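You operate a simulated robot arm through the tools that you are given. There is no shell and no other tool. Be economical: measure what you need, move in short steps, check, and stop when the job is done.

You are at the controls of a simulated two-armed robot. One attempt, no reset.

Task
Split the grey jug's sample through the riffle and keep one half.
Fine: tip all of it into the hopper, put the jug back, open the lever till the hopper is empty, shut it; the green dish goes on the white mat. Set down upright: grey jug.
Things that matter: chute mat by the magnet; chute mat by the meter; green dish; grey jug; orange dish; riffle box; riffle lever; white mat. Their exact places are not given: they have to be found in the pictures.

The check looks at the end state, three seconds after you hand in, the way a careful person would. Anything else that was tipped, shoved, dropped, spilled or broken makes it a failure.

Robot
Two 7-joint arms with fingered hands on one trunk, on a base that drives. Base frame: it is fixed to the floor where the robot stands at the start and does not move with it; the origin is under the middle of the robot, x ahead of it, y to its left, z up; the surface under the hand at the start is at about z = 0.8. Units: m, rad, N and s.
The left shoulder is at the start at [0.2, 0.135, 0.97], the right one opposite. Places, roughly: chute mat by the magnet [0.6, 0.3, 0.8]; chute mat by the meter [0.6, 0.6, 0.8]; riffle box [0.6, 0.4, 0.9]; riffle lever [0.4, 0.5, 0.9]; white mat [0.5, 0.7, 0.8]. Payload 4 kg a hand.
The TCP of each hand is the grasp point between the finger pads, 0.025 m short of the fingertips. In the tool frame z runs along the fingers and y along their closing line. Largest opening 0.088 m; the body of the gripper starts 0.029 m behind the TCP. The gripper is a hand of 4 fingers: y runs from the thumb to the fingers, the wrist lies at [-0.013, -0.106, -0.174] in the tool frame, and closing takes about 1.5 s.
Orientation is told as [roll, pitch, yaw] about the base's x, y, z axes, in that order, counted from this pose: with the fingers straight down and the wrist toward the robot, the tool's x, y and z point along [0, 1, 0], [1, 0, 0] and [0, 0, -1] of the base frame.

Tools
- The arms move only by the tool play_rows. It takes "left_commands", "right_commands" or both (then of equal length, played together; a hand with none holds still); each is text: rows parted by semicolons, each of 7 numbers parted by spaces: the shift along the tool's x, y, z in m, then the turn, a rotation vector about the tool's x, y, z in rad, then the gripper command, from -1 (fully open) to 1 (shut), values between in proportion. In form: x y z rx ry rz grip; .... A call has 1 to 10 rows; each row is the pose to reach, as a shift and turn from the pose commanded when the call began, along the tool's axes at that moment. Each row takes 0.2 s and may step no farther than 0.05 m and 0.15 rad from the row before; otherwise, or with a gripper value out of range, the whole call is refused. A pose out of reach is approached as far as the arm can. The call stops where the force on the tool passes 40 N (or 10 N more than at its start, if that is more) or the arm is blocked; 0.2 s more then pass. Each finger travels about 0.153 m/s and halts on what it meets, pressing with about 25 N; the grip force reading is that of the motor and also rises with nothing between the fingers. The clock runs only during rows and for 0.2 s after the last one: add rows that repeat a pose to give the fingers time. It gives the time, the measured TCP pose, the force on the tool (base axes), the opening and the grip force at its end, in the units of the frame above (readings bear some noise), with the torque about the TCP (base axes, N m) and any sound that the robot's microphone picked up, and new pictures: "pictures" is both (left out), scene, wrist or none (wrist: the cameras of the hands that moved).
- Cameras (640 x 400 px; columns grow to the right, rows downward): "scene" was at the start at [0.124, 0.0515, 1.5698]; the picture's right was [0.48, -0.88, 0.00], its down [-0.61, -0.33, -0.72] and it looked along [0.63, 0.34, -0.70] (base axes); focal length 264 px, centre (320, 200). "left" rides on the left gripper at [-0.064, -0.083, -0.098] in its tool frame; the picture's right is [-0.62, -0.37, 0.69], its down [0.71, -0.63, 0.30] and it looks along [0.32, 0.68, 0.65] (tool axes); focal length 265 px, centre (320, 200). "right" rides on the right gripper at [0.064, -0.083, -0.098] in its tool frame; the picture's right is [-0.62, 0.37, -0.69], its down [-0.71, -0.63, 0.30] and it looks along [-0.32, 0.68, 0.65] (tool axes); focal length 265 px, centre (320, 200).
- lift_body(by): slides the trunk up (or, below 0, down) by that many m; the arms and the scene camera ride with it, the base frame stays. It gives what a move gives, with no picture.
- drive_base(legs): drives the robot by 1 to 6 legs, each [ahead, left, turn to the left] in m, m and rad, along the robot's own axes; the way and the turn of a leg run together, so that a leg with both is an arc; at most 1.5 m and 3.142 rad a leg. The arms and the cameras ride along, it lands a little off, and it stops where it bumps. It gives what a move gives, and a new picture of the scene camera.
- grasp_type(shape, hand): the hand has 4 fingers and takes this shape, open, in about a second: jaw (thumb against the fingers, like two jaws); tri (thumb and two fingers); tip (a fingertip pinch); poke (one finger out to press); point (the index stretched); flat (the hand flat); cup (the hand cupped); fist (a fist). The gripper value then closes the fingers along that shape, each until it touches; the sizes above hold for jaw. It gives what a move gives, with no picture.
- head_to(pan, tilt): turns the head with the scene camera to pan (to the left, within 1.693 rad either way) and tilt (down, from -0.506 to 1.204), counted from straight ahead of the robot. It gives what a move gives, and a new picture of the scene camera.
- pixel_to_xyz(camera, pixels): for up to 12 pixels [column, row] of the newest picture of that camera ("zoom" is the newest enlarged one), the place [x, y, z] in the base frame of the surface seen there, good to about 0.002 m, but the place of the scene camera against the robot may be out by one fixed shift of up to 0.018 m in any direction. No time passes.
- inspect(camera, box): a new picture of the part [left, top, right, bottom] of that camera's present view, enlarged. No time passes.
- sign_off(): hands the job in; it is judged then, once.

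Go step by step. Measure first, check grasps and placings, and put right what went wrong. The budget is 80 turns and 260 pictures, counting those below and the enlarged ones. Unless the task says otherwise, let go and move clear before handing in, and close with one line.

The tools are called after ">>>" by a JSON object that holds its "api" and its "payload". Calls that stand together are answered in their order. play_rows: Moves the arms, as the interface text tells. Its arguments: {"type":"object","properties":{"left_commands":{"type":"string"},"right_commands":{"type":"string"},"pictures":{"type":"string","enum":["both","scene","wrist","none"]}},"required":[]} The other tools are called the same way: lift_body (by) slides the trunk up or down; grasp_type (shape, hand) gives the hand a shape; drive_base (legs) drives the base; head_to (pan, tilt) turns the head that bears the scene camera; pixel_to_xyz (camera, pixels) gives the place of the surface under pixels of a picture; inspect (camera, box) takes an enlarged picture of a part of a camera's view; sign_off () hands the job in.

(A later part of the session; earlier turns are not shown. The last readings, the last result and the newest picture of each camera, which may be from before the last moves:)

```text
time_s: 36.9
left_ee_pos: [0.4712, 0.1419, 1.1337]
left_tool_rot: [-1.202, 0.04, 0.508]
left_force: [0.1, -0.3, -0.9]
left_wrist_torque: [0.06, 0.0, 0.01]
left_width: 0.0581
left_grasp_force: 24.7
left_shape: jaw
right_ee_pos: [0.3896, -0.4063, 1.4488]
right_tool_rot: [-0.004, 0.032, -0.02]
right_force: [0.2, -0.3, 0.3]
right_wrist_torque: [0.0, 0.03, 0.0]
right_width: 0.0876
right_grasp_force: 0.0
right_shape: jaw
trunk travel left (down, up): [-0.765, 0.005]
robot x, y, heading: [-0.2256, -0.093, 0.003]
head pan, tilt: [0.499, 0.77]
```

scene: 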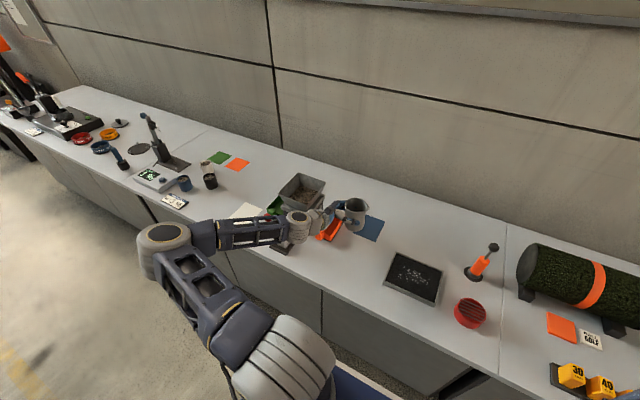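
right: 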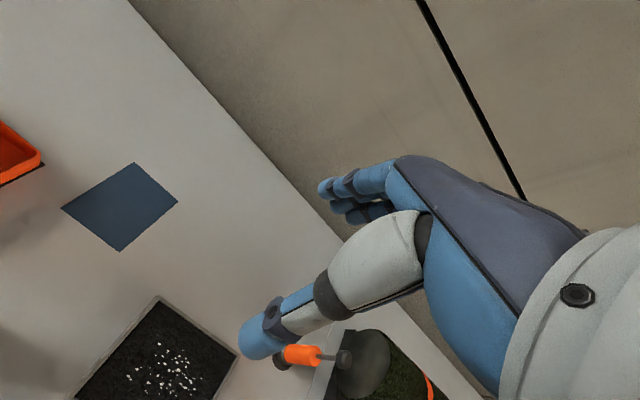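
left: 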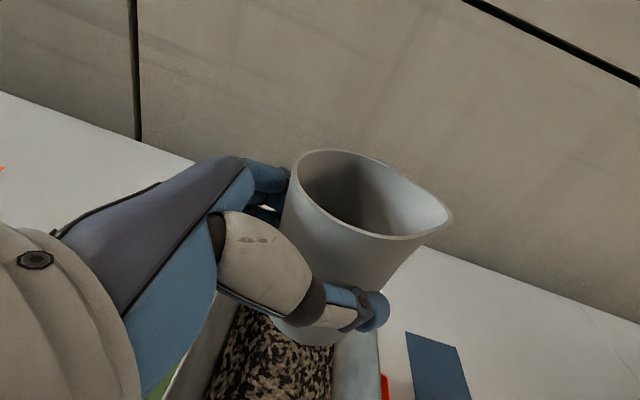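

Position matches the original within 2 mm. I'll check the forearm's line against the lever before lowering.

>>> {"api": "pixel_to_xyz", "payload": {"camera": "scene", "pixels": [[165, 235], [205, 235], [245, 230], [280, 228], [298, 222], [315, 220], [285, 245]]}}

>>> {"api": "lift_body", "payload": {"by": -0.19}}

>>> {"api": "head_to", "payload": {"pan": 0.5, "tilt": 0.77}}

```text
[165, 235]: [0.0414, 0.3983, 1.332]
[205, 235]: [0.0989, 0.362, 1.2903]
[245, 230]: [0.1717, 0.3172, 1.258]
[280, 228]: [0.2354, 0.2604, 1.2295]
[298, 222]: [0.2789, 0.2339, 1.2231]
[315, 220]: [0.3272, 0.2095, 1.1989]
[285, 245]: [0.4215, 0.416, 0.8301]
```

```text
time_s: 39.0
left_ee_pos: [0.47, 0.1417, 0.9445]
left_tool_rot: [-1.203, 0.038, 0.509]
left_force: [0.4, -0.6, -1.6]
left_wrist_torque: [0.02, 0.02, 0.02]
left_width: 0.0582
left_grasp_force: 25.2
left_shape: jaw
right_ee_pos: [0.3892, -0.4071, 1.2589]
right_tool_rot: [-0.005, 0.033, -0.021]
right_force: [-0.5, 0.0, -0.4]
right_wrist_torque: [0.01, -0.02, -0.02]
right_width: 0.0877
right_grasp_force: 0.1
right_shape: jaw
trunk travel left (down, up): [-0.575, 0.195]
robot x, y, heading: [-0.2286, -0.0927, 0.01]
head pan, tilt: [0.499, 0.77]
```

```text
time_s: 39.6
left_ee_pos: [0.4704, 0.1425, 0.944]
left_tool_rot: [-1.203, 0.04, 0.507]
left_force: [-0.5, 0.1, -2.2]
left_wrist_torque: [0.03, -0.02, -0.02]
left_width: 0.0583
left_grasp_force: 25.0
left_shape: jaw
right_ee_pos: [0.3894, -0.4064, 1.2591]
right_tool_rot: [-0.004, 0.031, -0.021]
right_force: [0.7, 0.4, 1.3]
right_wrist_torque: [-0.03, 0.01, -0.03]
right_width: 0.0879
right_grasp_force: 0.1
right_shape: jaw
trunk travel left (down, up): [-0.575, 0.195]
robot x, y, heading: [-0.2274, -0.0942, 0.004]
head pan, tilt: [0.499, 0.77]
```

scene: 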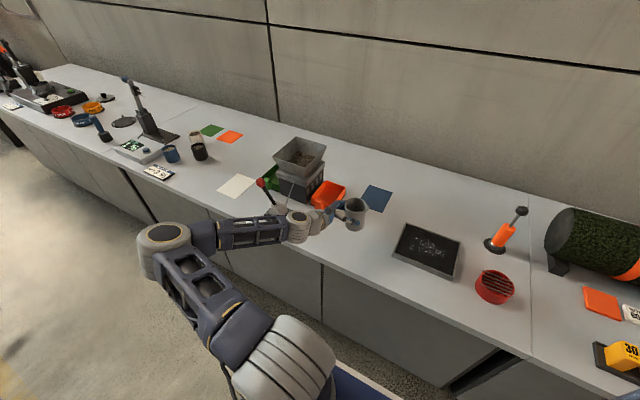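

Clear. I'll lower the jug to just above the table.

>>> {"api": "play_rows", "payload": {"left_commands": "0.0157 0.0007 0.006 0 0 0 1;0.0314 0.0014 0.012 0 0 0 1;0.047 0.002 0.018 0 0 0 1;0.0627 0.0027 0.0241 0 0 0 1;0.0737 0.0032 0.0283 0 0 0 1;0.0784 0.0034 0.0301 0 0 0 1;0.0784 0.0034 0.0301 0 0 0 1", "pictures": "wrist"}}

>>> {"api": "inspect", "payload": {"camera": "scene", "box": [310, 180, 400, 250]}}

```text
time_s: 41.2
left_ee_pos: [0.4709, 0.1416, 0.8592]
left_tool_rot: [-1.203, 0.039, 0.507]
left_force: [0.0, 0.2, -1.3]
left_wrist_torque: [0.02, 0.0, 0.02]
left_width: 0.0582
left_grasp_force: 25.2
left_shape: jaw
right_ee_pos: [0.3886, -0.4063, 1.2586]
right_tool_rot: [-0.002, 0.032, -0.021]
right_force: [-0.1, -0.7, -0.5]
right_wrist_torque: [0.01, 0.01, -0.01]
right_width: 0.0879
right_grasp_force: 0.1
right_shape: jaw
trunk travel left (down, up): [-0.575, 0.195]
robot x, y, heading: [-0.2245, -0.093, 0.003]
head pan, tilt: [0.499, 0.77]
```

left: 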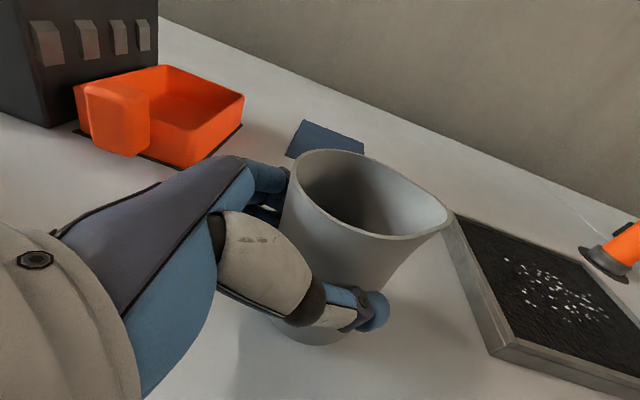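

```text
5.71 times, centred on (355, 215) of scene
```

zoom: 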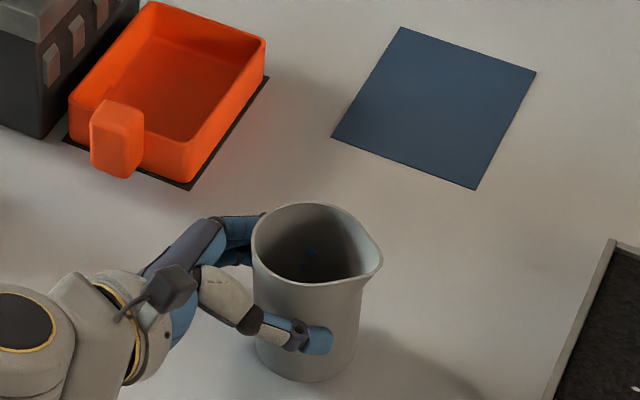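

About 3 mm above the table. I'll set it down gently.

>>> {"api": "play_rows", "payload": {"left_commands": "0.0009 0 0.0003 0 0 0 1;0.0018 0.0001 0.0007 0 0 0 1;0.0027 0.0001 0.001 0 0 0 1;0.0033 0.0001 0.0012 0 0 0 1;0.0033 0.0001 0.0012 0 0 0 1", "pictures": "none"}}

```text
time_s: 42.4
left_ee_pos: [0.4697, 0.1416, 0.856]
left_tool_rot: [-1.202, 0.042, 0.505]
left_force: [-0.1, -0.5, 0.1]
left_wrist_torque: [0.02, -0.03, 0.0]
left_width: 0.0583
left_grasp_force: 25.0
left_shape: jaw
right_ee_pos: [0.3881, -0.406, 1.2591]
right_tool_rot: [-0.004, 0.03, -0.02]
right_force: [0.5, 0.0, 0.1]
right_wrist_torque: [-0.04, 0.01, 0.03]
right_width: 0.0876
right_grasp_force: 0.1
right_shape: jaw
trunk travel left (down, up): [-0.575, 0.195]
robot x, y, heading: [-0.2256, -0.0911, 0.01]
head pan, tilt: [0.499, 0.77]
```

The vertical load has gone to about zero, so the jug is on the table. I'll open slowly.

>>> {"api": "play_rows", "payload": {"left_commands": "0 0 0 0 0 0 0.4;0 0 0 0 0 0 0;0 0 0 0 0 0 -0.3;0 0 0 0 0 0 -0.6;0 0 0 0 0 0 -1;0 0 0 0 0 0 -1;0 0 0 0 0 0 -1;0 0 0 0 0 0 -1", "pictures": "wrist"}}

```text
time_s: 44.2
left_ee_pos: [0.4689, 0.142, 0.8561]
left_tool_rot: [-1.202, 0.039, 0.506]
left_force: [1.5, 1.3, 0.8]
left_wrist_torque: [0.01, 0.01, 0.02]
left_width: 0.0876
left_grasp_force: 0.1
left_shape: jaw
right_ee_pos: [0.3891, -0.4064, 1.2593]
right_tool_rot: [-0.002, 0.032, -0.02]
right_force: [0.2, 0.2, 0.5]
right_wrist_torque: [-0.01, 0.01, -0.02]
right_width: 0.0876
right_grasp_force: 0.1
right_shape: jaw
trunk travel left (down, up): [-0.575, 0.195]
robot x, y, heading: [-0.2244, -0.0942, 0.001]
head pan, tilt: [0.499, 0.77]
```

left: 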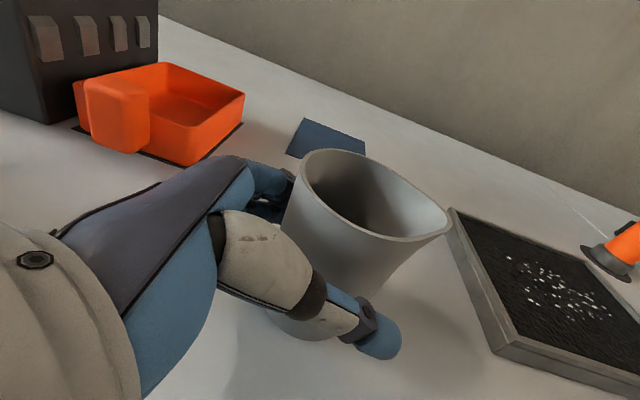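

It is standing upright. I'll nudge off the finger side slightly and back straight out.

>>> {"api": "play_rows", "payload": {"left_commands": "0 0.004 0 0 0 0 -1;0 0.004 -0.015 0 0 0 -1;0 0.004 -0.04 0 0 0 -1;0 0.004 -0.075 0 0 0 -1;0 0.004 -0.11 0 0 0 -1"}}

```text
time_s: 45.4
left_ee_pos: [0.4246, 0.2362, 0.8966]
left_tool_rot: [-1.203, 0.039, 0.505]
left_force: [0.1, 0.0, 0.1]
left_wrist_torque: [0.0, -0.05, 0.01]
left_width: 0.0876
left_grasp_force: 0.1
left_shape: jaw
right_ee_pos: [0.3899, -0.4066, 1.2584]
right_tool_rot: [-0.004, 0.031, -0.021]
right_force: [0.6, 0.3, -1.6]
right_wrist_torque: [0.0, 0.03, 0.03]
right_width: 0.088
right_grasp_force: 0.0
right_shape: jaw
trunk travel left (down, up): [-0.575, 0.195]
robot x, y, heading: [-0.2238, -0.0941, 0.001]
head pan, tilt: [0.499, 0.77]
```

scene: 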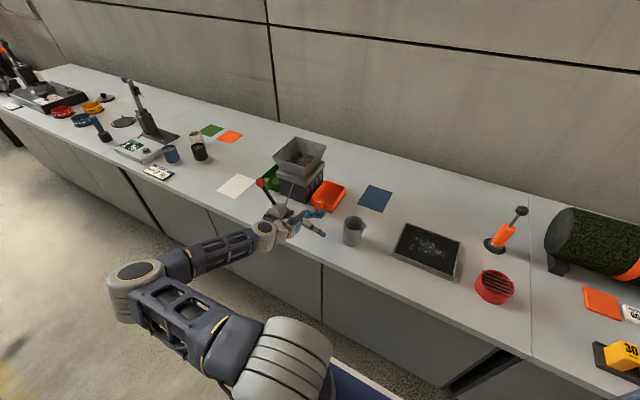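
left: 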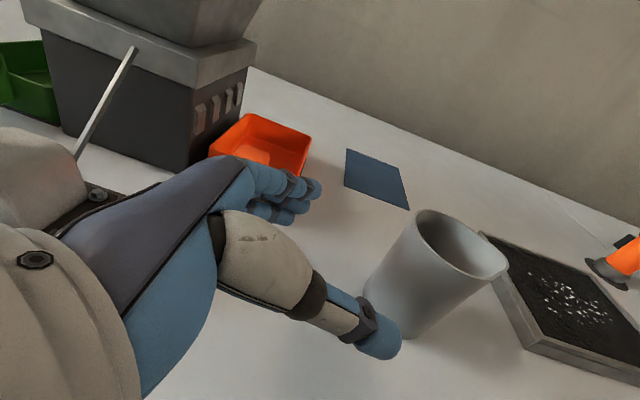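

The jug stands back in its place. I'll raise the hand clear and inspect the lever.

>>> {"api": "play_rows", "payload": {"left_commands": "-0.037 -0.0016 -0.0144 0 0 0 -1;-0.075 -0.0032 -0.0288 0 0 0 -1;-0.112 -0.0048 -0.043 0 0 0 -1;-0.15 -0.0064 -0.0576 0 0 0 -1;-0.187 -0.008 -0.072 0 0 0 -1;-0.224 -0.0096 -0.0864 0 0 0 -1", "pictures": "both"}}

>>> {"api": "inspect", "payload": {"camera": "scene", "box": [240, 130, 350, 240]}}

```text
time_s: 46.8
left_ee_pos: [0.4253, 0.2353, 1.136]
left_tool_rot: [-1.204, 0.041, 0.508]
left_force: [1.1, 0.7, 0.4]
left_wrist_torque: [0.03, 0.02, -0.05]
left_width: 0.0878
left_grasp_force: 0.0
left_shape: jaw
right_ee_pos: [0.3892, -0.4059, 1.2588]
right_tool_rot: [-0.006, 0.033, -0.02]
right_force: [0.4, -0.3, -0.1]
right_wrist_torque: [0.0, 0.02, 0.02]
right_width: 0.0875
right_grasp_force: 0.1
right_shape: jaw
trunk travel left (down, up): [-0.575, 0.195]
robot x, y, heading: [-0.2233, -0.096, 0.002]
head pan, tilt: [0.499, 0.77]
```

scene: 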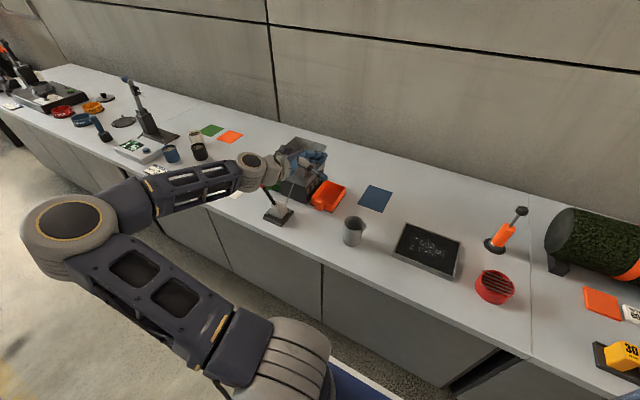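
left: 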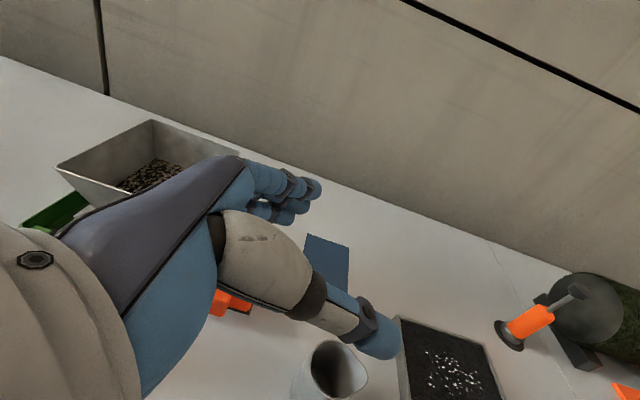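

```text
3.64 times, centred on (295, 185) of scene
```

zoom: 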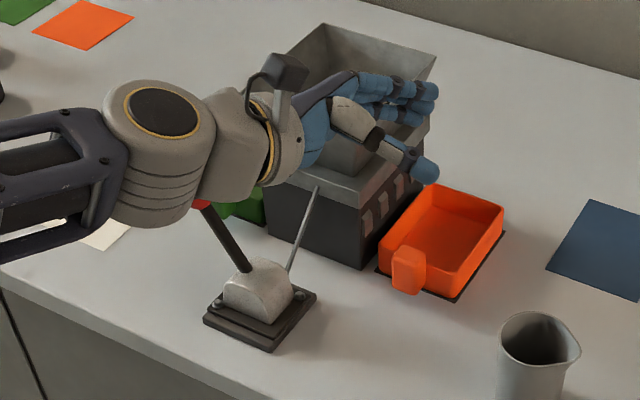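

The housing shows the lever swings in the y–z plane: it leans to +y when shut, so opening should be toward -y. I'll turn the fingers down and drive left so the left hand can straddle the knob.

>>> {"api": "play_rows", "payload": {"left_commands": "0 0 0 0 0.14 0 -1;0 0 0 0 0.28 0 -1;0 0 0 0 0.42 0 -1;0 0 0 0 0.56 0 -1;0 0 0 0 0.7 0 -1;0 0 0 0 0.84 0 -1;0 0 0 0 0.98 0 -1;0 0 0 0 1.1 0 -1;0 0 0 0 1.2 0 -1", "pictures": "none"}}

>>> {"api": "drive_base", "payload": {"legs": [[0.03, 0.33, 0]]}}

```text
time_s: 48.8
left_ee_pos: [0.4262, 0.2352, 1.1376]
left_tool_rot: [-0.002, 0.04, 0.508]
left_force: [0.5, 1.5, -0.3]
left_wrist_torque: [0.0, 0.01, 0.01]
left_width: 0.0874
left_grasp_force: 0.1
left_shape: jaw
right_ee_pos: [0.3891, -0.4059, 1.2589]
right_tool_rot: [-0.005, 0.031, -0.021]
right_force: [0.0, -0.1, -0.4]
right_wrist_torque: [-0.02, -0.02, 0.0]
right_width: 0.0875
right_grasp_force: 0.0
right_shape: jaw
trunk travel left (down, up): [-0.575, 0.195]
robot x, y, heading: [-0.2266, -0.0933, 0.002]
head pan, tilt: [0.499, 0.77]
```

```text
time_s: 51.0
left_ee_pos: [0.4572, 0.5622, 1.1358]
left_tool_rot: [-0.002, 0.04, 0.505]
left_force: [0.7, -0.6, 0.1]
left_wrist_torque: [0.0, 0.01, 0.02]
left_width: 0.0876
left_grasp_force: 0.1
left_shape: jaw
right_ee_pos: [0.418, -0.0783, 1.2595]
right_tool_rot: [-0.003, 0.032, -0.023]
right_force: [-0.1, -0.7, 0.3]
right_wrist_torque: [-0.05, 0.0, 0.02]
right_width: 0.088
right_grasp_force: 0.1
right_shape: jaw
trunk travel left (down, up): [-0.575, 0.195]
robot x, y, heading: [-0.1976, 0.2356, -0.001]
head pan, tilt: [0.499, 0.77]
```

scene: 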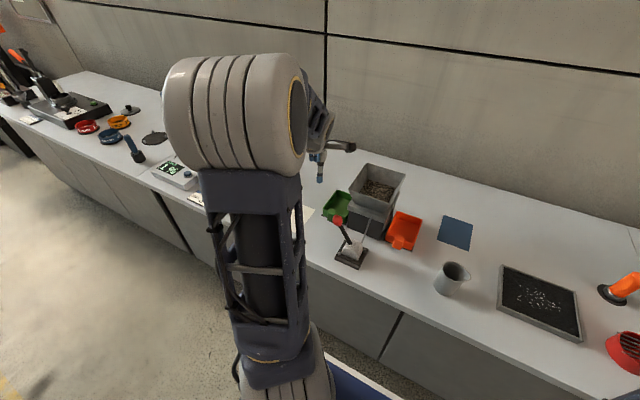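

Next: zoom on the lever for a better knob position, and yaw the hand so its closing line runs along y.

>>> {"api": "inspect", "payload": {"camera": "scene", "box": [300, 150, 430, 280]}}

>>> {"api": "play_rows", "payload": {"left_commands": "0 0 0 0 0 -0.13 -1;0 0 0 0 0 -0.26 -1;0 0 0 0 0 -0.39 -1;0 0 0 0 0 -0.52 -1;0 0 0 0 0 -0.65 -1;0 0 0 0 0 -0.78 -1;0 0 0 0 0 -0.9 -1;0 0 0 0 0 -0.98 -1"}}

```text
3.08 times, centred on (365, 215) of scene
```

zoom: 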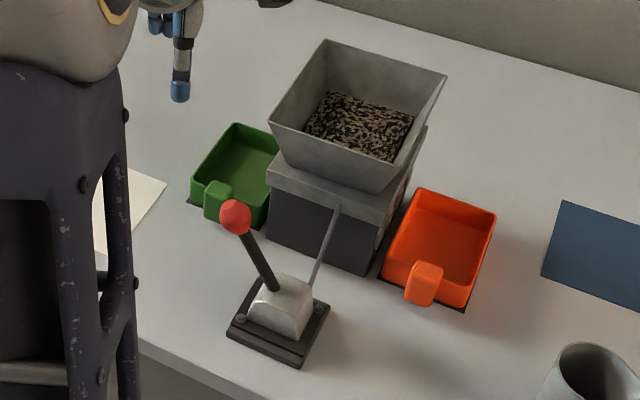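

```text
time_s: 52.8
left_ee_pos: [0.4556, 0.5612, 1.1372]
left_tool_rot: [0.033, 0.025, 1.485]
left_force: [-0.5, -0.8, -0.2]
left_wrist_torque: [0.0, 0.03, 0.01]
left_width: 0.0876
left_grasp_force: 0.1
left_shape: jaw
right_ee_pos: [0.4172, -0.078, 1.2592]
right_tool_rot: [-0.004, 0.033, -0.022]
right_force: [0.3, 0.3, -0.1]
right_wrist_torque: [0.01, 0.0, 0.03]
right_width: 0.0877
right_grasp_force: 0.2
right_shape: jaw
trunk travel left (down, up): [-0.575, 0.195]
robot x, y, heading: [-0.1977, 0.2313, -0.002]
head pan, tilt: [0.499, 0.77]
```

scene: 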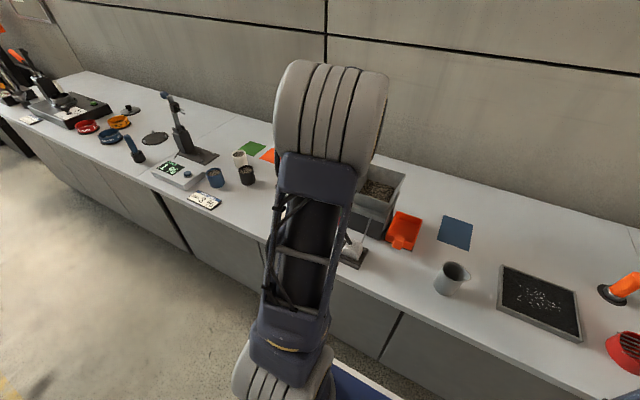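
left: 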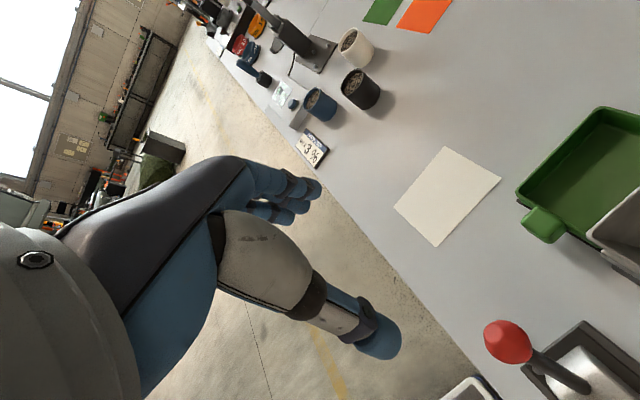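

From here I can measure the knob, green dish and white mat directly with the left camera.

>>> {"api": "pixel_to_xyz", "payload": {"camera": "left", "pixels": [[505, 342], [488, 340], [525, 350], [505, 362], [443, 149], [498, 181], [440, 244], [396, 205], [535, 222], [560, 235], [545, 208], [600, 112]]}}

>>> {"api": "inspect", "payload": {"camera": "left", "box": [480, 90, 640, 250]}}

```text
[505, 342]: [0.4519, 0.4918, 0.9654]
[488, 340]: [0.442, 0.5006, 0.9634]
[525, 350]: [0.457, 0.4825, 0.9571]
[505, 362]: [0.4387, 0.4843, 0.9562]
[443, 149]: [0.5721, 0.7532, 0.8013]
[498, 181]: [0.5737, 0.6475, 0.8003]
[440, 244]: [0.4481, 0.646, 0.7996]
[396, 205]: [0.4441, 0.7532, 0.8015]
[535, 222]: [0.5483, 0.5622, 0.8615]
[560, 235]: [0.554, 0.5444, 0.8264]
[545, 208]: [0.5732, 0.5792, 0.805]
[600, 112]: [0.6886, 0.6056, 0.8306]
```

```text
2.50 times, centred on (560, 170) of left
```

zoom: 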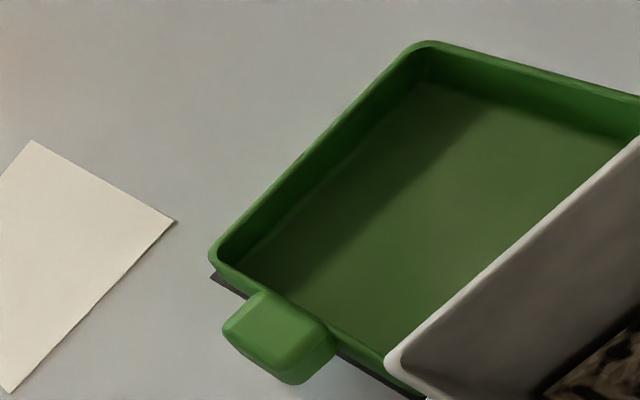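

White mat centre is (0.509, 0.70). The knob centre is about (0.447, 0.488, 0.953). I'll move over the knob with a 55 mm opening, stopping just above it.

>>> {"api": "play_rows", "payload": {"left_commands": "0.001 -0.0245 0 0 0 0 -0.3;0.002 -0.049 0 0 0 0 -0.3;0.0023 -0.0735 0 0 0 0 -0.3;0.0023 -0.0735 0.04 0 0 0 -0.3;0.0023 -0.0735 0.08 0 0 0 -0.3;0.0023 -0.0735 0.11 0 0 0 -0.3;0.0023 -0.0735 0.11 0 0 0 -0.3"}}

```text
time_s: 54.4
left_ee_pos: [0.4426, 0.4865, 1.026]
left_tool_rot: [0.031, 0.024, 1.484]
left_force: [-0.2, 1.0, -0.1]
left_wrist_torque: [0.01, -0.03, -0.03]
left_width: 0.0576
left_grasp_force: 0.0
left_shape: jaw
right_ee_pos: [0.4176, -0.0787, 1.2592]
right_tool_rot: [-0.003, 0.032, -0.023]
right_force: [-0.4, -0.2, 0.3]
right_wrist_torque: [-0.03, 0.04, -0.02]
right_width: 0.0878
right_grasp_force: 0.1
right_shape: jaw
trunk travel left (down, up): [-0.575, 0.195]
robot x, y, heading: [-0.1954, 0.2354, -0.002]
head pan, tilt: [0.499, 0.77]
```

scene: 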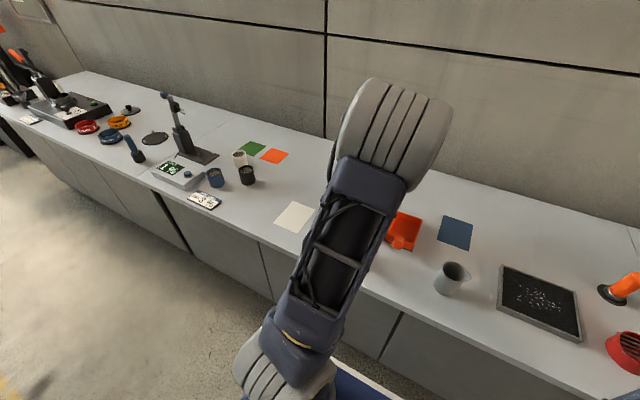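
left: 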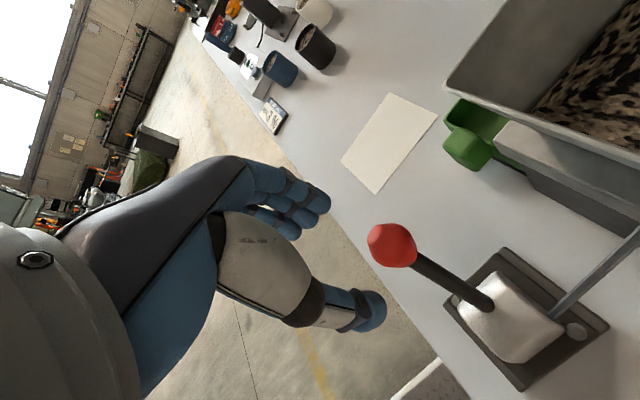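

The knob is between thumb and fingers. I'll descend the last 5 cm.

>>> {"api": "play_rows", "payload": {"left_commands": "-0.004 0.001 0.02 0 0 0 -0.3;-0.004 0.001 0.04 0 0 0 -0.3;-0.004 0.001 0.054 0 0 0 -0.3;-0.004 0.001 0.054 0 0 0 -0.3", "pictures": "wrist"}}

```text
time_s: 55.4
left_ee_pos: [0.4436, 0.4861, 0.9732]
left_tool_rot: [0.032, 0.023, 1.485]
left_force: [-0.4, -0.7, 0.7]
left_wrist_torque: [0.0, 0.0, -0.02]
left_width: 0.0572
left_grasp_force: 0.1
left_shape: jaw
right_ee_pos: [0.4183, -0.0781, 1.2584]
right_tool_rot: [-0.002, 0.032, -0.023]
right_force: [0.1, -0.4, 0.1]
right_wrist_torque: [0.01, 0.01, -0.01]
right_width: 0.0875
right_grasp_force: 0.1
right_shape: jaw
trunk travel left (down, up): [-0.575, 0.195]
robot x, y, heading: [-0.1973, 0.2408, 0.001]
head pan, tilt: [0.499, 0.77]
```

left: 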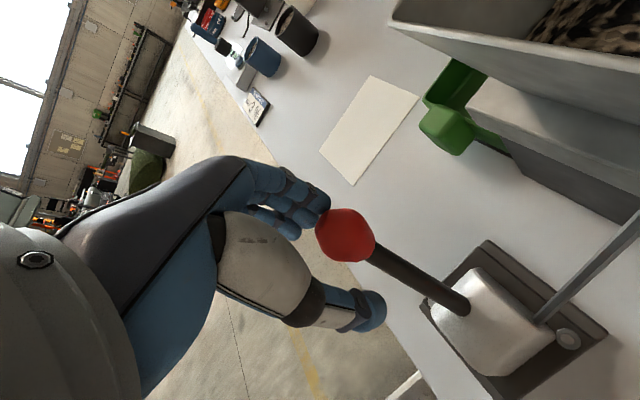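

>>> {"api": "pixel_to_xyz", "payload": {"camera": "left", "pixels": [[345, 235], [322, 235], [370, 240], [345, 212], [345, 258], [320, 200], [370, 310], [300, 190], [345, 320], [440, 290]]}}

```text
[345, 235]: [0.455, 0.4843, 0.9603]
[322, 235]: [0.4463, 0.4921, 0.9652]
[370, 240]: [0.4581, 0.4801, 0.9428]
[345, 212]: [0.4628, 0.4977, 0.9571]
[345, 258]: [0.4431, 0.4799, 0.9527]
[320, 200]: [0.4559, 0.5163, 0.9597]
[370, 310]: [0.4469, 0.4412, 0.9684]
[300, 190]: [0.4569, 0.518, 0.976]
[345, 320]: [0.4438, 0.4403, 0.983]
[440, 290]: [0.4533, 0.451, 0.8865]
```

The knob sits between finger (y 0.516) and thumb (y 0.441). I'll lower 8 mm and push toward -y in small steps, watching the force.

>>> {"api": "play_rows", "payload": {"left_commands": "-0.003 0 0.008 0 0 0 -0.3;-0.003 -0.015 0.008 0 0 0 -0.3;-0.003 -0.03 0.006 0 0 0 -0.3;-0.003 -0.045 0.003 0 0 0 -0.3;-0.003 -0.06 0 0 0 0 -0.3;-0.003 -0.06 0 0 0 0 -0.3", "pictures": "wrist"}}

```text
time_s: 56.8
left_ee_pos: [0.4432, 0.4273, 0.9757]
left_tool_rot: [0.031, 0.024, 1.484]
left_force: [1.8, 1.1, 0.5]
left_wrist_torque: [0.03, -0.01, 0.02]
left_width: 0.0581
left_grasp_force: 0.0
left_shape: jaw
right_ee_pos: [0.4187, -0.0784, 1.2588]
right_tool_rot: [-0.003, 0.031, -0.025]
right_force: [1.0, 0.0, -0.6]
right_wrist_torque: [-0.02, 0.04, 0.0]
right_width: 0.0877
right_grasp_force: 0.1
right_shape: jaw
trunk travel left (down, up): [-0.575, 0.195]
robot x, y, heading: [-0.1997, 0.2337, 0.002]
head pan, tilt: [0.499, 0.77]
```

left: 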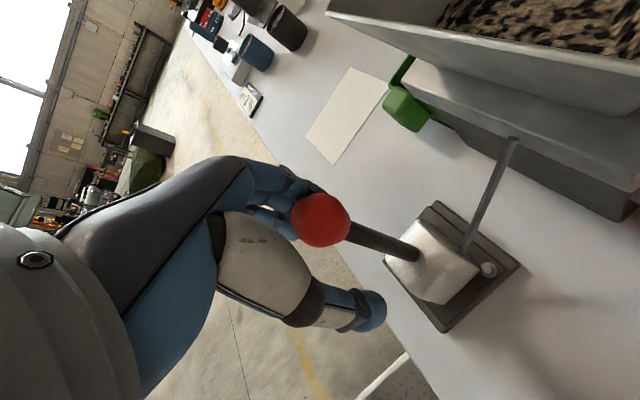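

The lever is swinging with little force. Continuing.

>>> {"api": "play_rows", "payload": {"left_commands": "0 -0.015 0 0 0 0 -0.3;0 -0.03 0.001 0 0 0 -0.3;0 -0.045 0.004 0 0 0 -0.3;0 -0.06 0.008 0 0 0 -0.3;0 -0.075 0.012 0 0 0 -0.3;0 -0.075 0.012 0 0 0 -0.3", "pictures": "both"}}

```text
time_s: 58.1
left_ee_pos: [0.4366, 0.3513, 0.9648]
left_tool_rot: [0.032, 0.024, 1.484]
left_force: [0.0, 3.9, 0.8]
left_wrist_torque: [0.08, -0.04, 0.03]
left_width: 0.0583
left_grasp_force: 0.1
left_shape: jaw
right_ee_pos: [0.418, -0.0787, 1.2594]
right_tool_rot: [-0.006, 0.031, -0.024]
right_force: [-0.6, 0.3, -0.6]
right_wrist_torque: [0.02, -0.01, 0.01]
right_width: 0.0874
right_grasp_force: 0.1
right_shape: jaw
trunk travel left (down, up): [-0.575, 0.195]
robot x, y, heading: [-0.1958, 0.2365, 0.003]
head pan, tilt: [0.499, 0.77]
```

scene: 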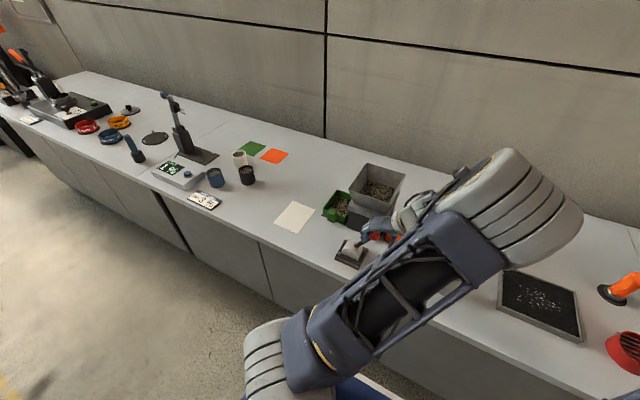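
left: 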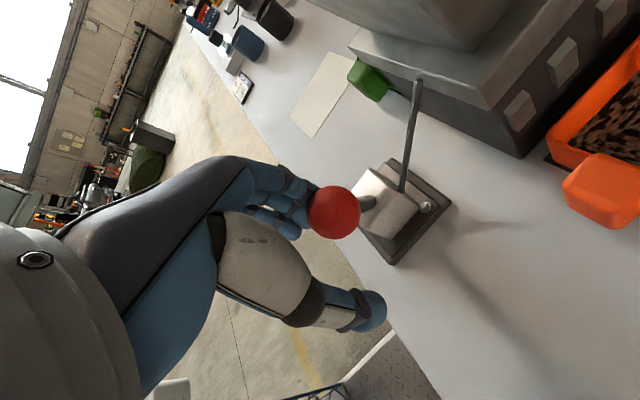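

It's flowing: grain shows in the green dish (337,205) and the orange dish. I'll hold and let it drain.

>>> {"api": "play_rows", "payload": {"left_commands": "0 0 0 0 0 0 -0.3;0 0 0 0 0 0 -0.3;0 0 0 0 0 0 -0.3;0 0 0 0 0 0 -0.3;0 0 0 0 0 0 -0.3;0 0 0 0 0 0 -0.3;0 0 0 0 0 0 -0.3;0 0 0 0 0 0 -0.3;0 0 0 0 0 0 -0.3;0 0 0 0 0 0 -0.3", "pictures": "none"}}

>>> {"api": "inspect", "payload": {"camera": "scene", "box": [300, 150, 430, 280]}}

```text
time_s: 60.4
left_ee_pos: [0.4373, 0.3528, 0.9645]
left_tool_rot: [0.033, 0.025, 1.483]
left_force: [-0.6, 2.7, 0.5]
left_wrist_torque: [0.09, 0.02, 0.05]
left_width: 0.0589
left_grasp_force: 0.0
left_shape: jaw
right_ee_pos: [0.4182, -0.0783, 1.2598]
right_tool_rot: [-0.003, 0.031, -0.023]
right_force: [-0.2, 0.1, -0.3]
right_wrist_torque: [-0.03, -0.01, 0.02]
right_width: 0.0877
right_grasp_force: 0.0
right_shape: jaw
trunk travel left (down, up): [-0.575, 0.195]
robot x, y, heading: [-0.1958, 0.2357, 0.001]
head pan, tilt: [0.499, 0.77]
```

```text
3.08 times, centred on (365, 215) of scene
```

zoom: 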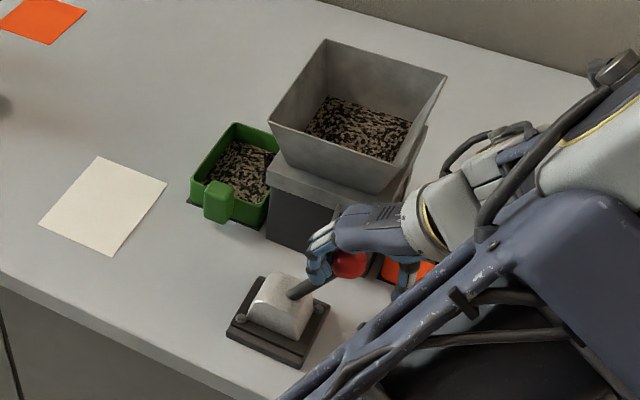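

Draining, but slowly. I'll push 1 cm further and keep waiting.

>>> {"api": "play_rows", "payload": {"left_commands": "0 -0.005 0.002 0 0 0 -0.3;0 -0.01 0.004 0 0 0 -0.3;0 -0.01 0.004 0 0 0 -0.3;0 -0.01 0.004 0 0 0 -0.3;0 -0.01 0.004 0 0 0 -0.3;0 -0.01 0.004 0 0 0 -0.3;0 -0.01 0.004 0 0 0 -0.3;0 -0.01 0.004 0 0 0 -0.3;0 -0.01 0.004 0 0 0 -0.3;0 -0.01 0.004 0 0 0 -0.3", "pictures": "none"}}

>>> {"api": "play_rows", "payload": {"left_commands": "0 0 0 0 0 0 -0.3;0 0 0 0 0 0 -0.3;0 0 0 0 0 0 -0.3;0 0 0 0 0 0 -0.3;0 0 0 0 0 0 -0.3;0 0 0 0 0 0 -0.3;0 0 0 0 0 0 -0.3;0 0 0 0 0 0 -0.3;0 0 0 0 0 0 -0.3;0 0 0 0 0 0 -0.3", "pictures": "none"}}

>>> {"api": "inspect", "payload": {"camera": "scene", "box": [300, 150, 430, 280]}}

```text
time_s: 62.5
left_ee_pos: [0.4356, 0.342, 0.9625]
left_tool_rot: [0.032, 0.025, 1.486]
left_force: [-1.5, 10.6, 3.7]
left_wrist_torque: [0.28, -0.01, 0.15]
left_width: 0.06
left_grasp_force: 0.0
left_shape: jaw
right_ee_pos: [0.4185, -0.0786, 1.2591]
right_tool_rot: [-0.007, 0.032, -0.023]
right_force: [0.4, 0.3, -0.3]
right_wrist_torque: [-0.03, 0.01, 0.02]
right_width: 0.0875
right_grasp_force: 0.1
right_shape: jaw
trunk travel left (down, up): [-0.575, 0.195]
robot x, y, heading: [-0.1942, 0.2367, 0.002]
head pan, tilt: [0.499, 0.77]
```

```text
time_s: 64.8
left_ee_pos: [0.4349, 0.3417, 0.9614]
left_tool_rot: [0.031, 0.024, 1.485]
left_force: [-1.1, 10.9, 3.3]
left_wrist_torque: [0.3, -0.03, 0.11]
left_width: 0.0601
left_grasp_force: 0.0
left_shape: jaw
right_ee_pos: [0.4181, -0.0776, 1.2603]
right_tool_rot: [-0.005, 0.031, -0.022]
right_force: [-0.4, 0.6, -0.3]
right_wrist_torque: [0.03, -0.01, -0.03]
right_width: 0.0877
right_grasp_force: 0.0
right_shape: jaw
trunk travel left (down, up): [-0.575, 0.195]
robot x, y, heading: [-0.2, 0.2393, 0.002]
head pan, tilt: [0.499, 0.77]
```

```text
3.08 times, centred on (365, 215) of scene
```

zoom: 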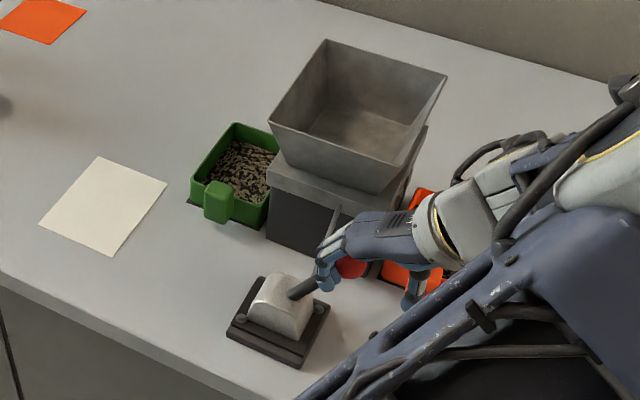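

The hopper is empty. Now I'll push the lever back to +y along its arc until shut.

>>> {"api": "play_rows", "payload": {"left_commands": "0 0.018 -0.004 0 0 0 -0.3;0 0.036 -0.008 0 0 0 -0.3;0 0.054 -0.011 0 0 0 -0.3;0 0.072 -0.013 0 0 0 -0.3;0 0.09 -0.014 0 0 0 -0.3;0 0.108 -0.013 0 0 0 -0.3;0 0.126 -0.01 0 0 0 -0.3;0 0.14 -0.006 0 0 0 -0.3;0 0.152 -0.003 0 0 0 -0.3;0 0.16 0 0 0 0 -0.3", "pictures": "wrist"}}

```text
time_s: 67.0
left_ee_pos: [0.4492, 0.5012, 0.9569]
left_tool_rot: [0.033, 0.024, 1.485]
left_force: [0.8, -0.3, 0.9]
left_wrist_torque: [0.02, 0.03, 0.02]
left_width: 0.0576
left_grasp_force: 0.1
left_shape: jaw
right_ee_pos: [0.4174, -0.0789, 1.2592]
right_tool_rot: [-0.004, 0.031, -0.025]
right_force: [0.3, -0.8, -0.2]
right_wrist_torque: [0.02, -0.04, -0.04]
right_width: 0.0876
right_grasp_force: 0.1
right_shape: jaw
trunk travel left (down, up): [-0.575, 0.195]
robot x, y, heading: [-0.1943, 0.2409, 0.003]
head pan, tilt: [0.499, 0.77]
```

left: 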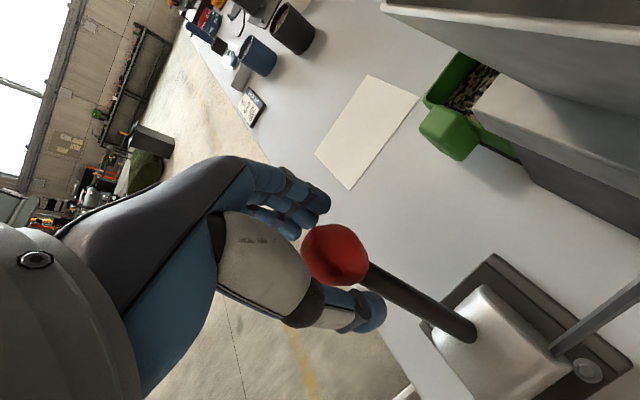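

Nearly home. I'll measure the knob and push a bit more to the stop.

>>> {"api": "play_rows", "payload": {"left_commands": "0 0.005 -0.002 0 0 0 -0.3;0 0.01 -0.002 0 0 0 -0.3;0 0.015 -0.002 0 0 0 -0.3;0 0.02 -0.002 0 0 0 -0.3;0 0.02 -0.002 0 0 0 -0.3", "pictures": "wrist"}}

>>> {"api": "pixel_to_xyz", "payload": {"camera": "left", "pixels": [[320, 250], [335, 255], [310, 245]]}}

```text
time_s: 68.2
left_ee_pos: [0.4512, 0.5195, 0.9592]
left_tool_rot: [0.03, 0.024, 1.483]
left_force: [-1.2, -12.7, 1.2]
left_wrist_torque: [-0.14, 0.02, -0.02]
left_width: 0.0633
left_grasp_force: 0.0
left_shape: jaw
right_ee_pos: [0.4183, -0.0789, 1.2583]
right_tool_rot: [-0.004, 0.03, -0.024]
right_force: [-0.2, 0.6, 0.2]
right_wrist_torque: [-0.01, 0.0, 0.01]
right_width: 0.0876
right_grasp_force: 0.1
right_shape: jaw
trunk travel left (down, up): [-0.575, 0.195]
robot x, y, heading: [-0.1933, 0.2357, 0.001]
head pan, tilt: [0.499, 0.77]
```

left: 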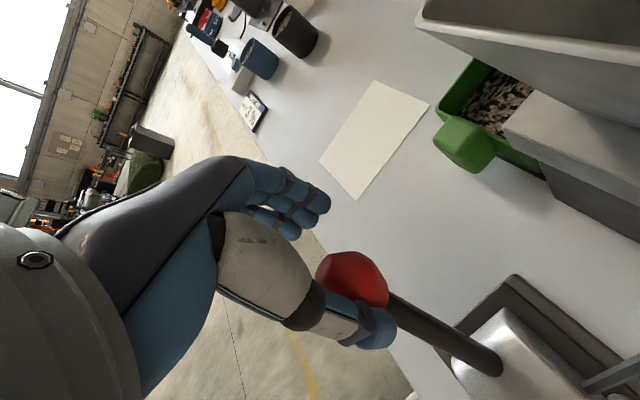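

```text
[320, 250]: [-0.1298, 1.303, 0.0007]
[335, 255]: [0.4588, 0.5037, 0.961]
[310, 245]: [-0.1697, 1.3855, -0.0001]
```

It's against the stop at 12.7 N, so shut. I'll centre on the knob, rise straight up, then look at the lever and dish.

>>> {"api": "play_rows", "payload": {"left_commands": "0 -0.018 0 0 0 0 -0.6;0 -0.018 -0.03 0 0 0 -0.8;0 -0.018 -0.07 0 0 0 -1;0 -0.018 -0.11 0 0 0 -1;0 -0.018 -0.15 0 0 0 -1;0 -0.018 -0.19 0 0 0 -1;0 0.03 -0.19 0 0 0 -1;0 0.075 -0.19 0 0 0 -1;0 0.1 -0.19 0 0 0 -1", "pictures": "both"}}

>>> {"api": "inspect", "payload": {"camera": "left", "box": [380, 80, 640, 400]}}

```text
time_s: 70.2
left_ee_pos: [0.4678, 0.6259, 1.1468]
left_tool_rot: [0.03, 0.023, 1.483]
left_force: [0.7, 0.3, 0.0]
left_wrist_torque: [0.02, 0.01, 0.01]
left_width: 0.0877
left_grasp_force: 0.0
left_shape: jaw
right_ee_pos: [0.4169, -0.0796, 1.259]
right_tool_rot: [-0.003, 0.032, -0.024]
right_force: [-0.7, -0.4, 0.0]
right_wrist_torque: [0.04, -0.01, 0.0]
right_width: 0.0875
right_grasp_force: 0.1
right_shape: jaw
trunk travel left (down, up): [-0.575, 0.195]
robot x, y, heading: [-0.197, 0.2336, 0.007]
head pan, tilt: [0.499, 0.77]
```

scene: 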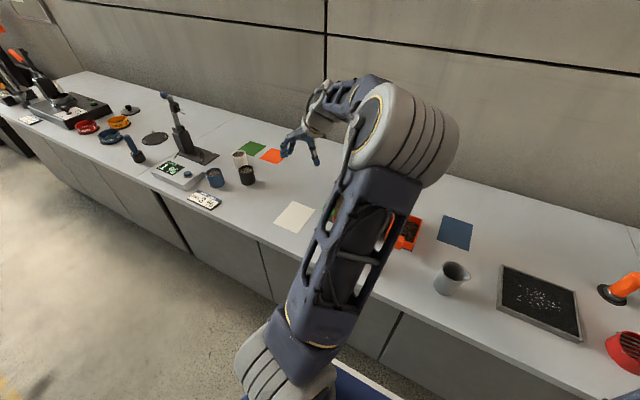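
left: 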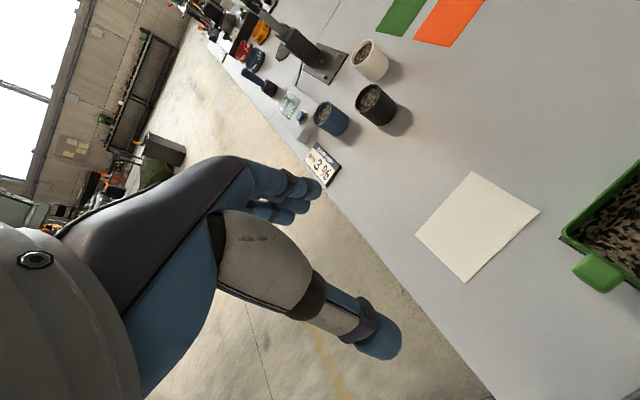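

```text
1.25 times, centred on (510, 240) of left
```

zoom: 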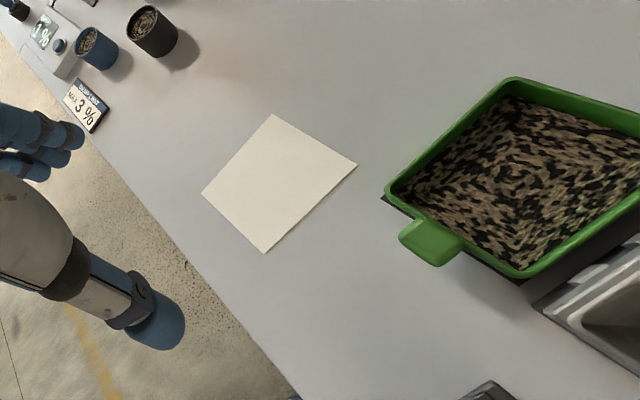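

I'll measure the green dish's rim and handle.

>>> {"api": "pixel_to_xyz", "payload": {"camera": "zoom", "pixels": [[512, 81], [391, 188], [521, 274], [632, 195], [430, 236], [406, 236], [420, 220], [461, 240], [437, 262], [470, 180], [386, 200], [630, 110]]}}

>>> {"api": "pixel_to_xyz", "payload": {"camera": "left", "pixels": [[598, 270], [580, 268], [608, 288], [575, 238], [632, 170], [595, 255], [622, 275], [590, 252]]}}

```text
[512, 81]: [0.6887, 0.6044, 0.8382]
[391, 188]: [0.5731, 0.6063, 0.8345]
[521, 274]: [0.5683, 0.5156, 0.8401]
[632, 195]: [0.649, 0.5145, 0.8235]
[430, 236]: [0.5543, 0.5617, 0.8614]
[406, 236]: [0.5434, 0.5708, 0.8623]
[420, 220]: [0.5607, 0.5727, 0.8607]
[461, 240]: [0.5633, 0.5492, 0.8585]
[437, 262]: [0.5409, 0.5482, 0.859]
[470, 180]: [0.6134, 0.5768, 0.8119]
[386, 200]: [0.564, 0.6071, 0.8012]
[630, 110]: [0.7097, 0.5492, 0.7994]
```

```text
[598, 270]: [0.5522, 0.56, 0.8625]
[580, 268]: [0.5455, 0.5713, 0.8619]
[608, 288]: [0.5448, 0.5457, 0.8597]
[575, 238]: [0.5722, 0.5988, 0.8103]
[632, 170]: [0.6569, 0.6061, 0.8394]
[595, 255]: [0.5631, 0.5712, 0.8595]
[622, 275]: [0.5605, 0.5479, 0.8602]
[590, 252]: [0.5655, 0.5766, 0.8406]
```

Green dish: x 0.57–0.69, y 0.515–0.606, rim z 0.84. Its handle is x 0.541–0.567, y 0.546–0.574, top z 0.861. I'll grip the handle along y with the wrist on the left, away from the hopper, so I'll yaw the hand the other way in stages.

>>> {"api": "play_rows", "payload": {"left_commands": "0 0 -0.01 0 0 0.145 -1;0 0 -0.02 0 0 0.29 -1;0 0 -0.03 0 0 0.435 -1;0 0 -0.04 0 0 0.58 -1;0 0 -0.05 0 0 0.725 -1;0 0 -0.05 0 0 0.87 -1;0 0 -0.05 0 0 1.015 -1;0 0 -0.05 0 0 1.16 -1;0 0 -0.05 0 0 1.305 -1;0 0 -0.05 0 0 1.45 -1", "pictures": "scene"}}

>>> {"api": "pixel_to_xyz", "payload": {"camera": "scene", "pixels": [[170, 97], [185, 130], [195, 155], [248, 165], [240, 155], [205, 200], [180, 170]]}}

```text
time_s: 72.3
left_ee_pos: [0.4687, 0.6254, 1.1974]
left_tool_rot: [-0.021, 0.033, 0.032]
left_force: [0.1, -0.7, -0.9]
left_wrist_torque: [-0.01, -0.03, -0.02]
left_width: 0.0878
left_grasp_force: 0.2
left_shape: jaw
right_ee_pos: [0.4177, -0.0791, 1.2592]
right_tool_rot: [-0.004, 0.031, -0.025]
right_force: [0.0, 0.4, -0.1]
right_wrist_torque: [0.03, 0.0, 0.03]
right_width: 0.0876
right_grasp_force: 0.2
right_shape: jaw
trunk travel left (down, up): [-0.575, 0.195]
robot x, y, heading: [-0.1959, 0.2402, -0.002]
head pan, tilt: [0.499, 0.77]
```

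scene: 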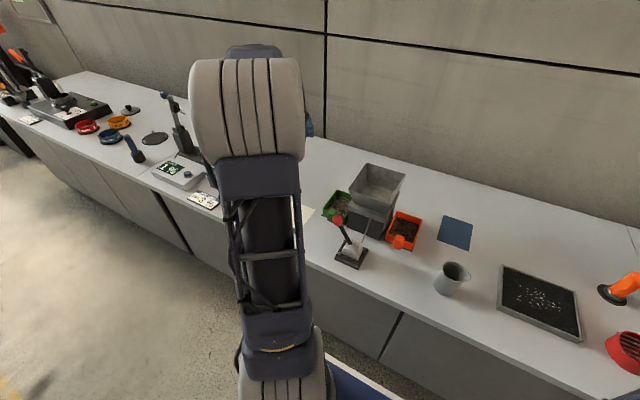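

```text
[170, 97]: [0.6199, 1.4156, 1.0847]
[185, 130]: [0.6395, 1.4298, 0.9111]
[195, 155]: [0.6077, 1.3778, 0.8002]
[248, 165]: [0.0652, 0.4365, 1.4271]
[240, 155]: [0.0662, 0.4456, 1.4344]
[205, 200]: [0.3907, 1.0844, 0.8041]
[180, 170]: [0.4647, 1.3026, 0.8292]
```

Room enough: the tall stand is at y 1.4. I'll drive left and ahead, then rotate the hand on to yaw about -1.5 while bringing it back over the dish handle.

>>> {"api": "drive_base", "payload": {"legs": [[0.1, 0.2, 0]]}}

>>> {"api": "play_rows", "payload": {"left_commands": "-0.027 -0.002 0 0 0 0.145 -1;-0.054 -0.004 0 0 0 0.29 -1;-0.081 -0.006 0 0 0 0.435 -1;-0.108 -0.008 0 0 0 0.58 -1;-0.135 -0.01 0 0 0 0.725 -1;-0.162 -0.012 0 0 0 0.87 -1;-0.189 -0.014 0 0 0 1.015 -1;-0.216 -0.016 0 0 0 1.16 -1;-0.243 -0.018 0 0 0 1.305 -1;-0.26 -0.02 0 0 0 1.45 -1"}}

```text
time_s: 74.0
left_ee_pos: [0.5675, 0.8243, 1.1968]
left_tool_rot: [-0.021, 0.035, 0.039]
left_force: [-0.4, 0.1, 0.3]
left_wrist_torque: [-0.02, 0.01, 0.03]
left_width: 0.0877
left_grasp_force: 0.1
left_shape: jaw
right_ee_pos: [0.5199, 0.12, 1.2594]
right_tool_rot: [-0.003, 0.031, -0.02]
right_force: [-0.5, -0.3, 0.1]
right_wrist_torque: [0.01, 0.01, 0.0]
right_width: 0.0877
right_grasp_force: 0.1
right_shape: jaw
trunk travel left (down, up): [-0.575, 0.195]
robot x, y, heading: [-0.0964, 0.4317, 0.008]
head pan, tilt: [0.499, 0.77]
```

scene: 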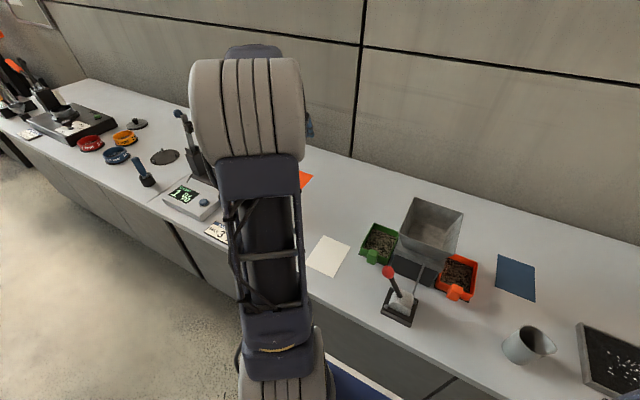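

```text
time_s: 76.2
left_ee_pos: [0.5563, 0.5622, 1.2025]
left_tool_rot: [-0.038, -0.014, -1.413]
left_force: [-0.2, -0.4, 0.7]
left_wrist_torque: [-0.02, -0.01, -0.01]
left_width: 0.0877
left_grasp_force: 0.0
left_shape: jaw
right_ee_pos: [0.5191, 0.1208, 1.2587]
right_tool_rot: [-0.002, 0.032, -0.019]
right_force: [-0.7, 1.1, -0.1]
right_wrist_torque: [-0.02, -0.04, 0.01]
right_width: 0.0875
right_grasp_force: 0.0
right_shape: jaw
trunk travel left (down, up): [-0.575, 0.195]
robot x, y, heading: [-0.0996, 0.432, 0.007]
head pan, tilt: [0.499, 0.77]
```

scene: 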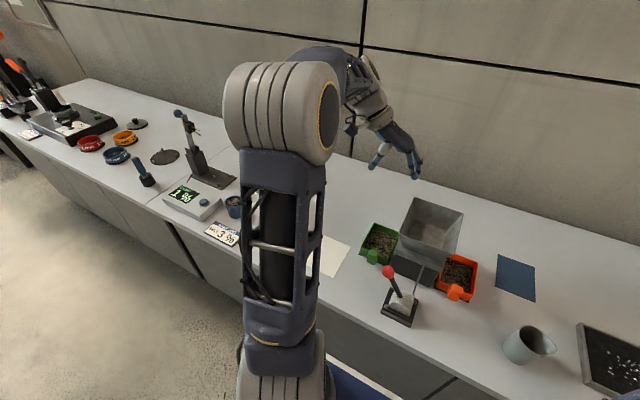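
left: 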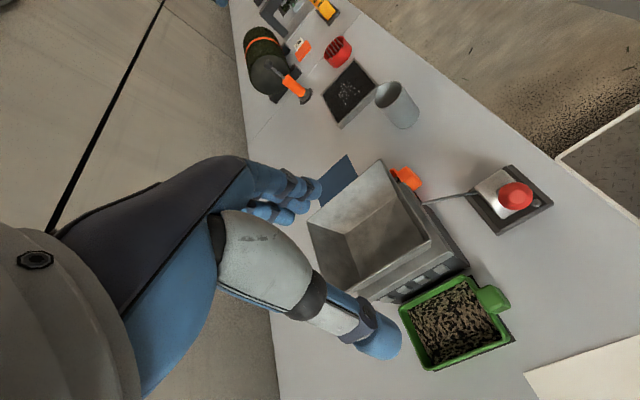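

Reached, with a fine view of the dish. I'll zoom in on it.

>>> {"api": "inspect", "payload": {"camera": "left", "box": [380, 160, 580, 400]}}

```text
1.67 times, centred on (480, 280) of left
```

zoom: 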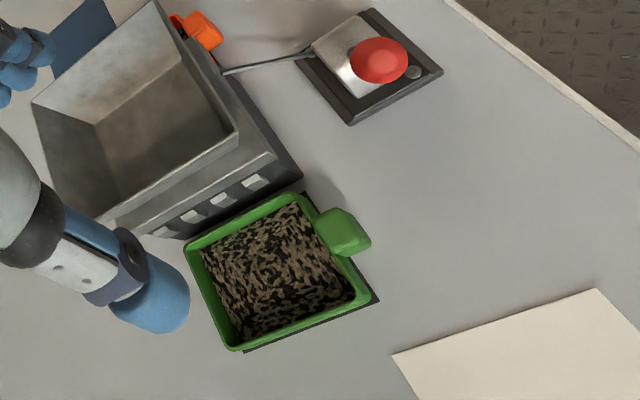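

>>> {"api": "pixel_to_xyz", "payload": {"camera": "zoom", "pixels": [[318, 218], [345, 208], [369, 241], [340, 252], [342, 226], [300, 196], [188, 246], [230, 345], [363, 292], [270, 260], [355, 253], [380, 60]]}}

```text
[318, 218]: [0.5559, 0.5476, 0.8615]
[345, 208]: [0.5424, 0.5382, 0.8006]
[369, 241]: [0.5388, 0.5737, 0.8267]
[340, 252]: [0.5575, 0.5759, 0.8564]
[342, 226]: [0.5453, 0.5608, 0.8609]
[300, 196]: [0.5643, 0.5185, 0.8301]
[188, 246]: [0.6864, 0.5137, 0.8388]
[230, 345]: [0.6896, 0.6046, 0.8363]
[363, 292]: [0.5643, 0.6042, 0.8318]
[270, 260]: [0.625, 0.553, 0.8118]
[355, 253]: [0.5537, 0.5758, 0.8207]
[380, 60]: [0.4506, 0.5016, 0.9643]
```

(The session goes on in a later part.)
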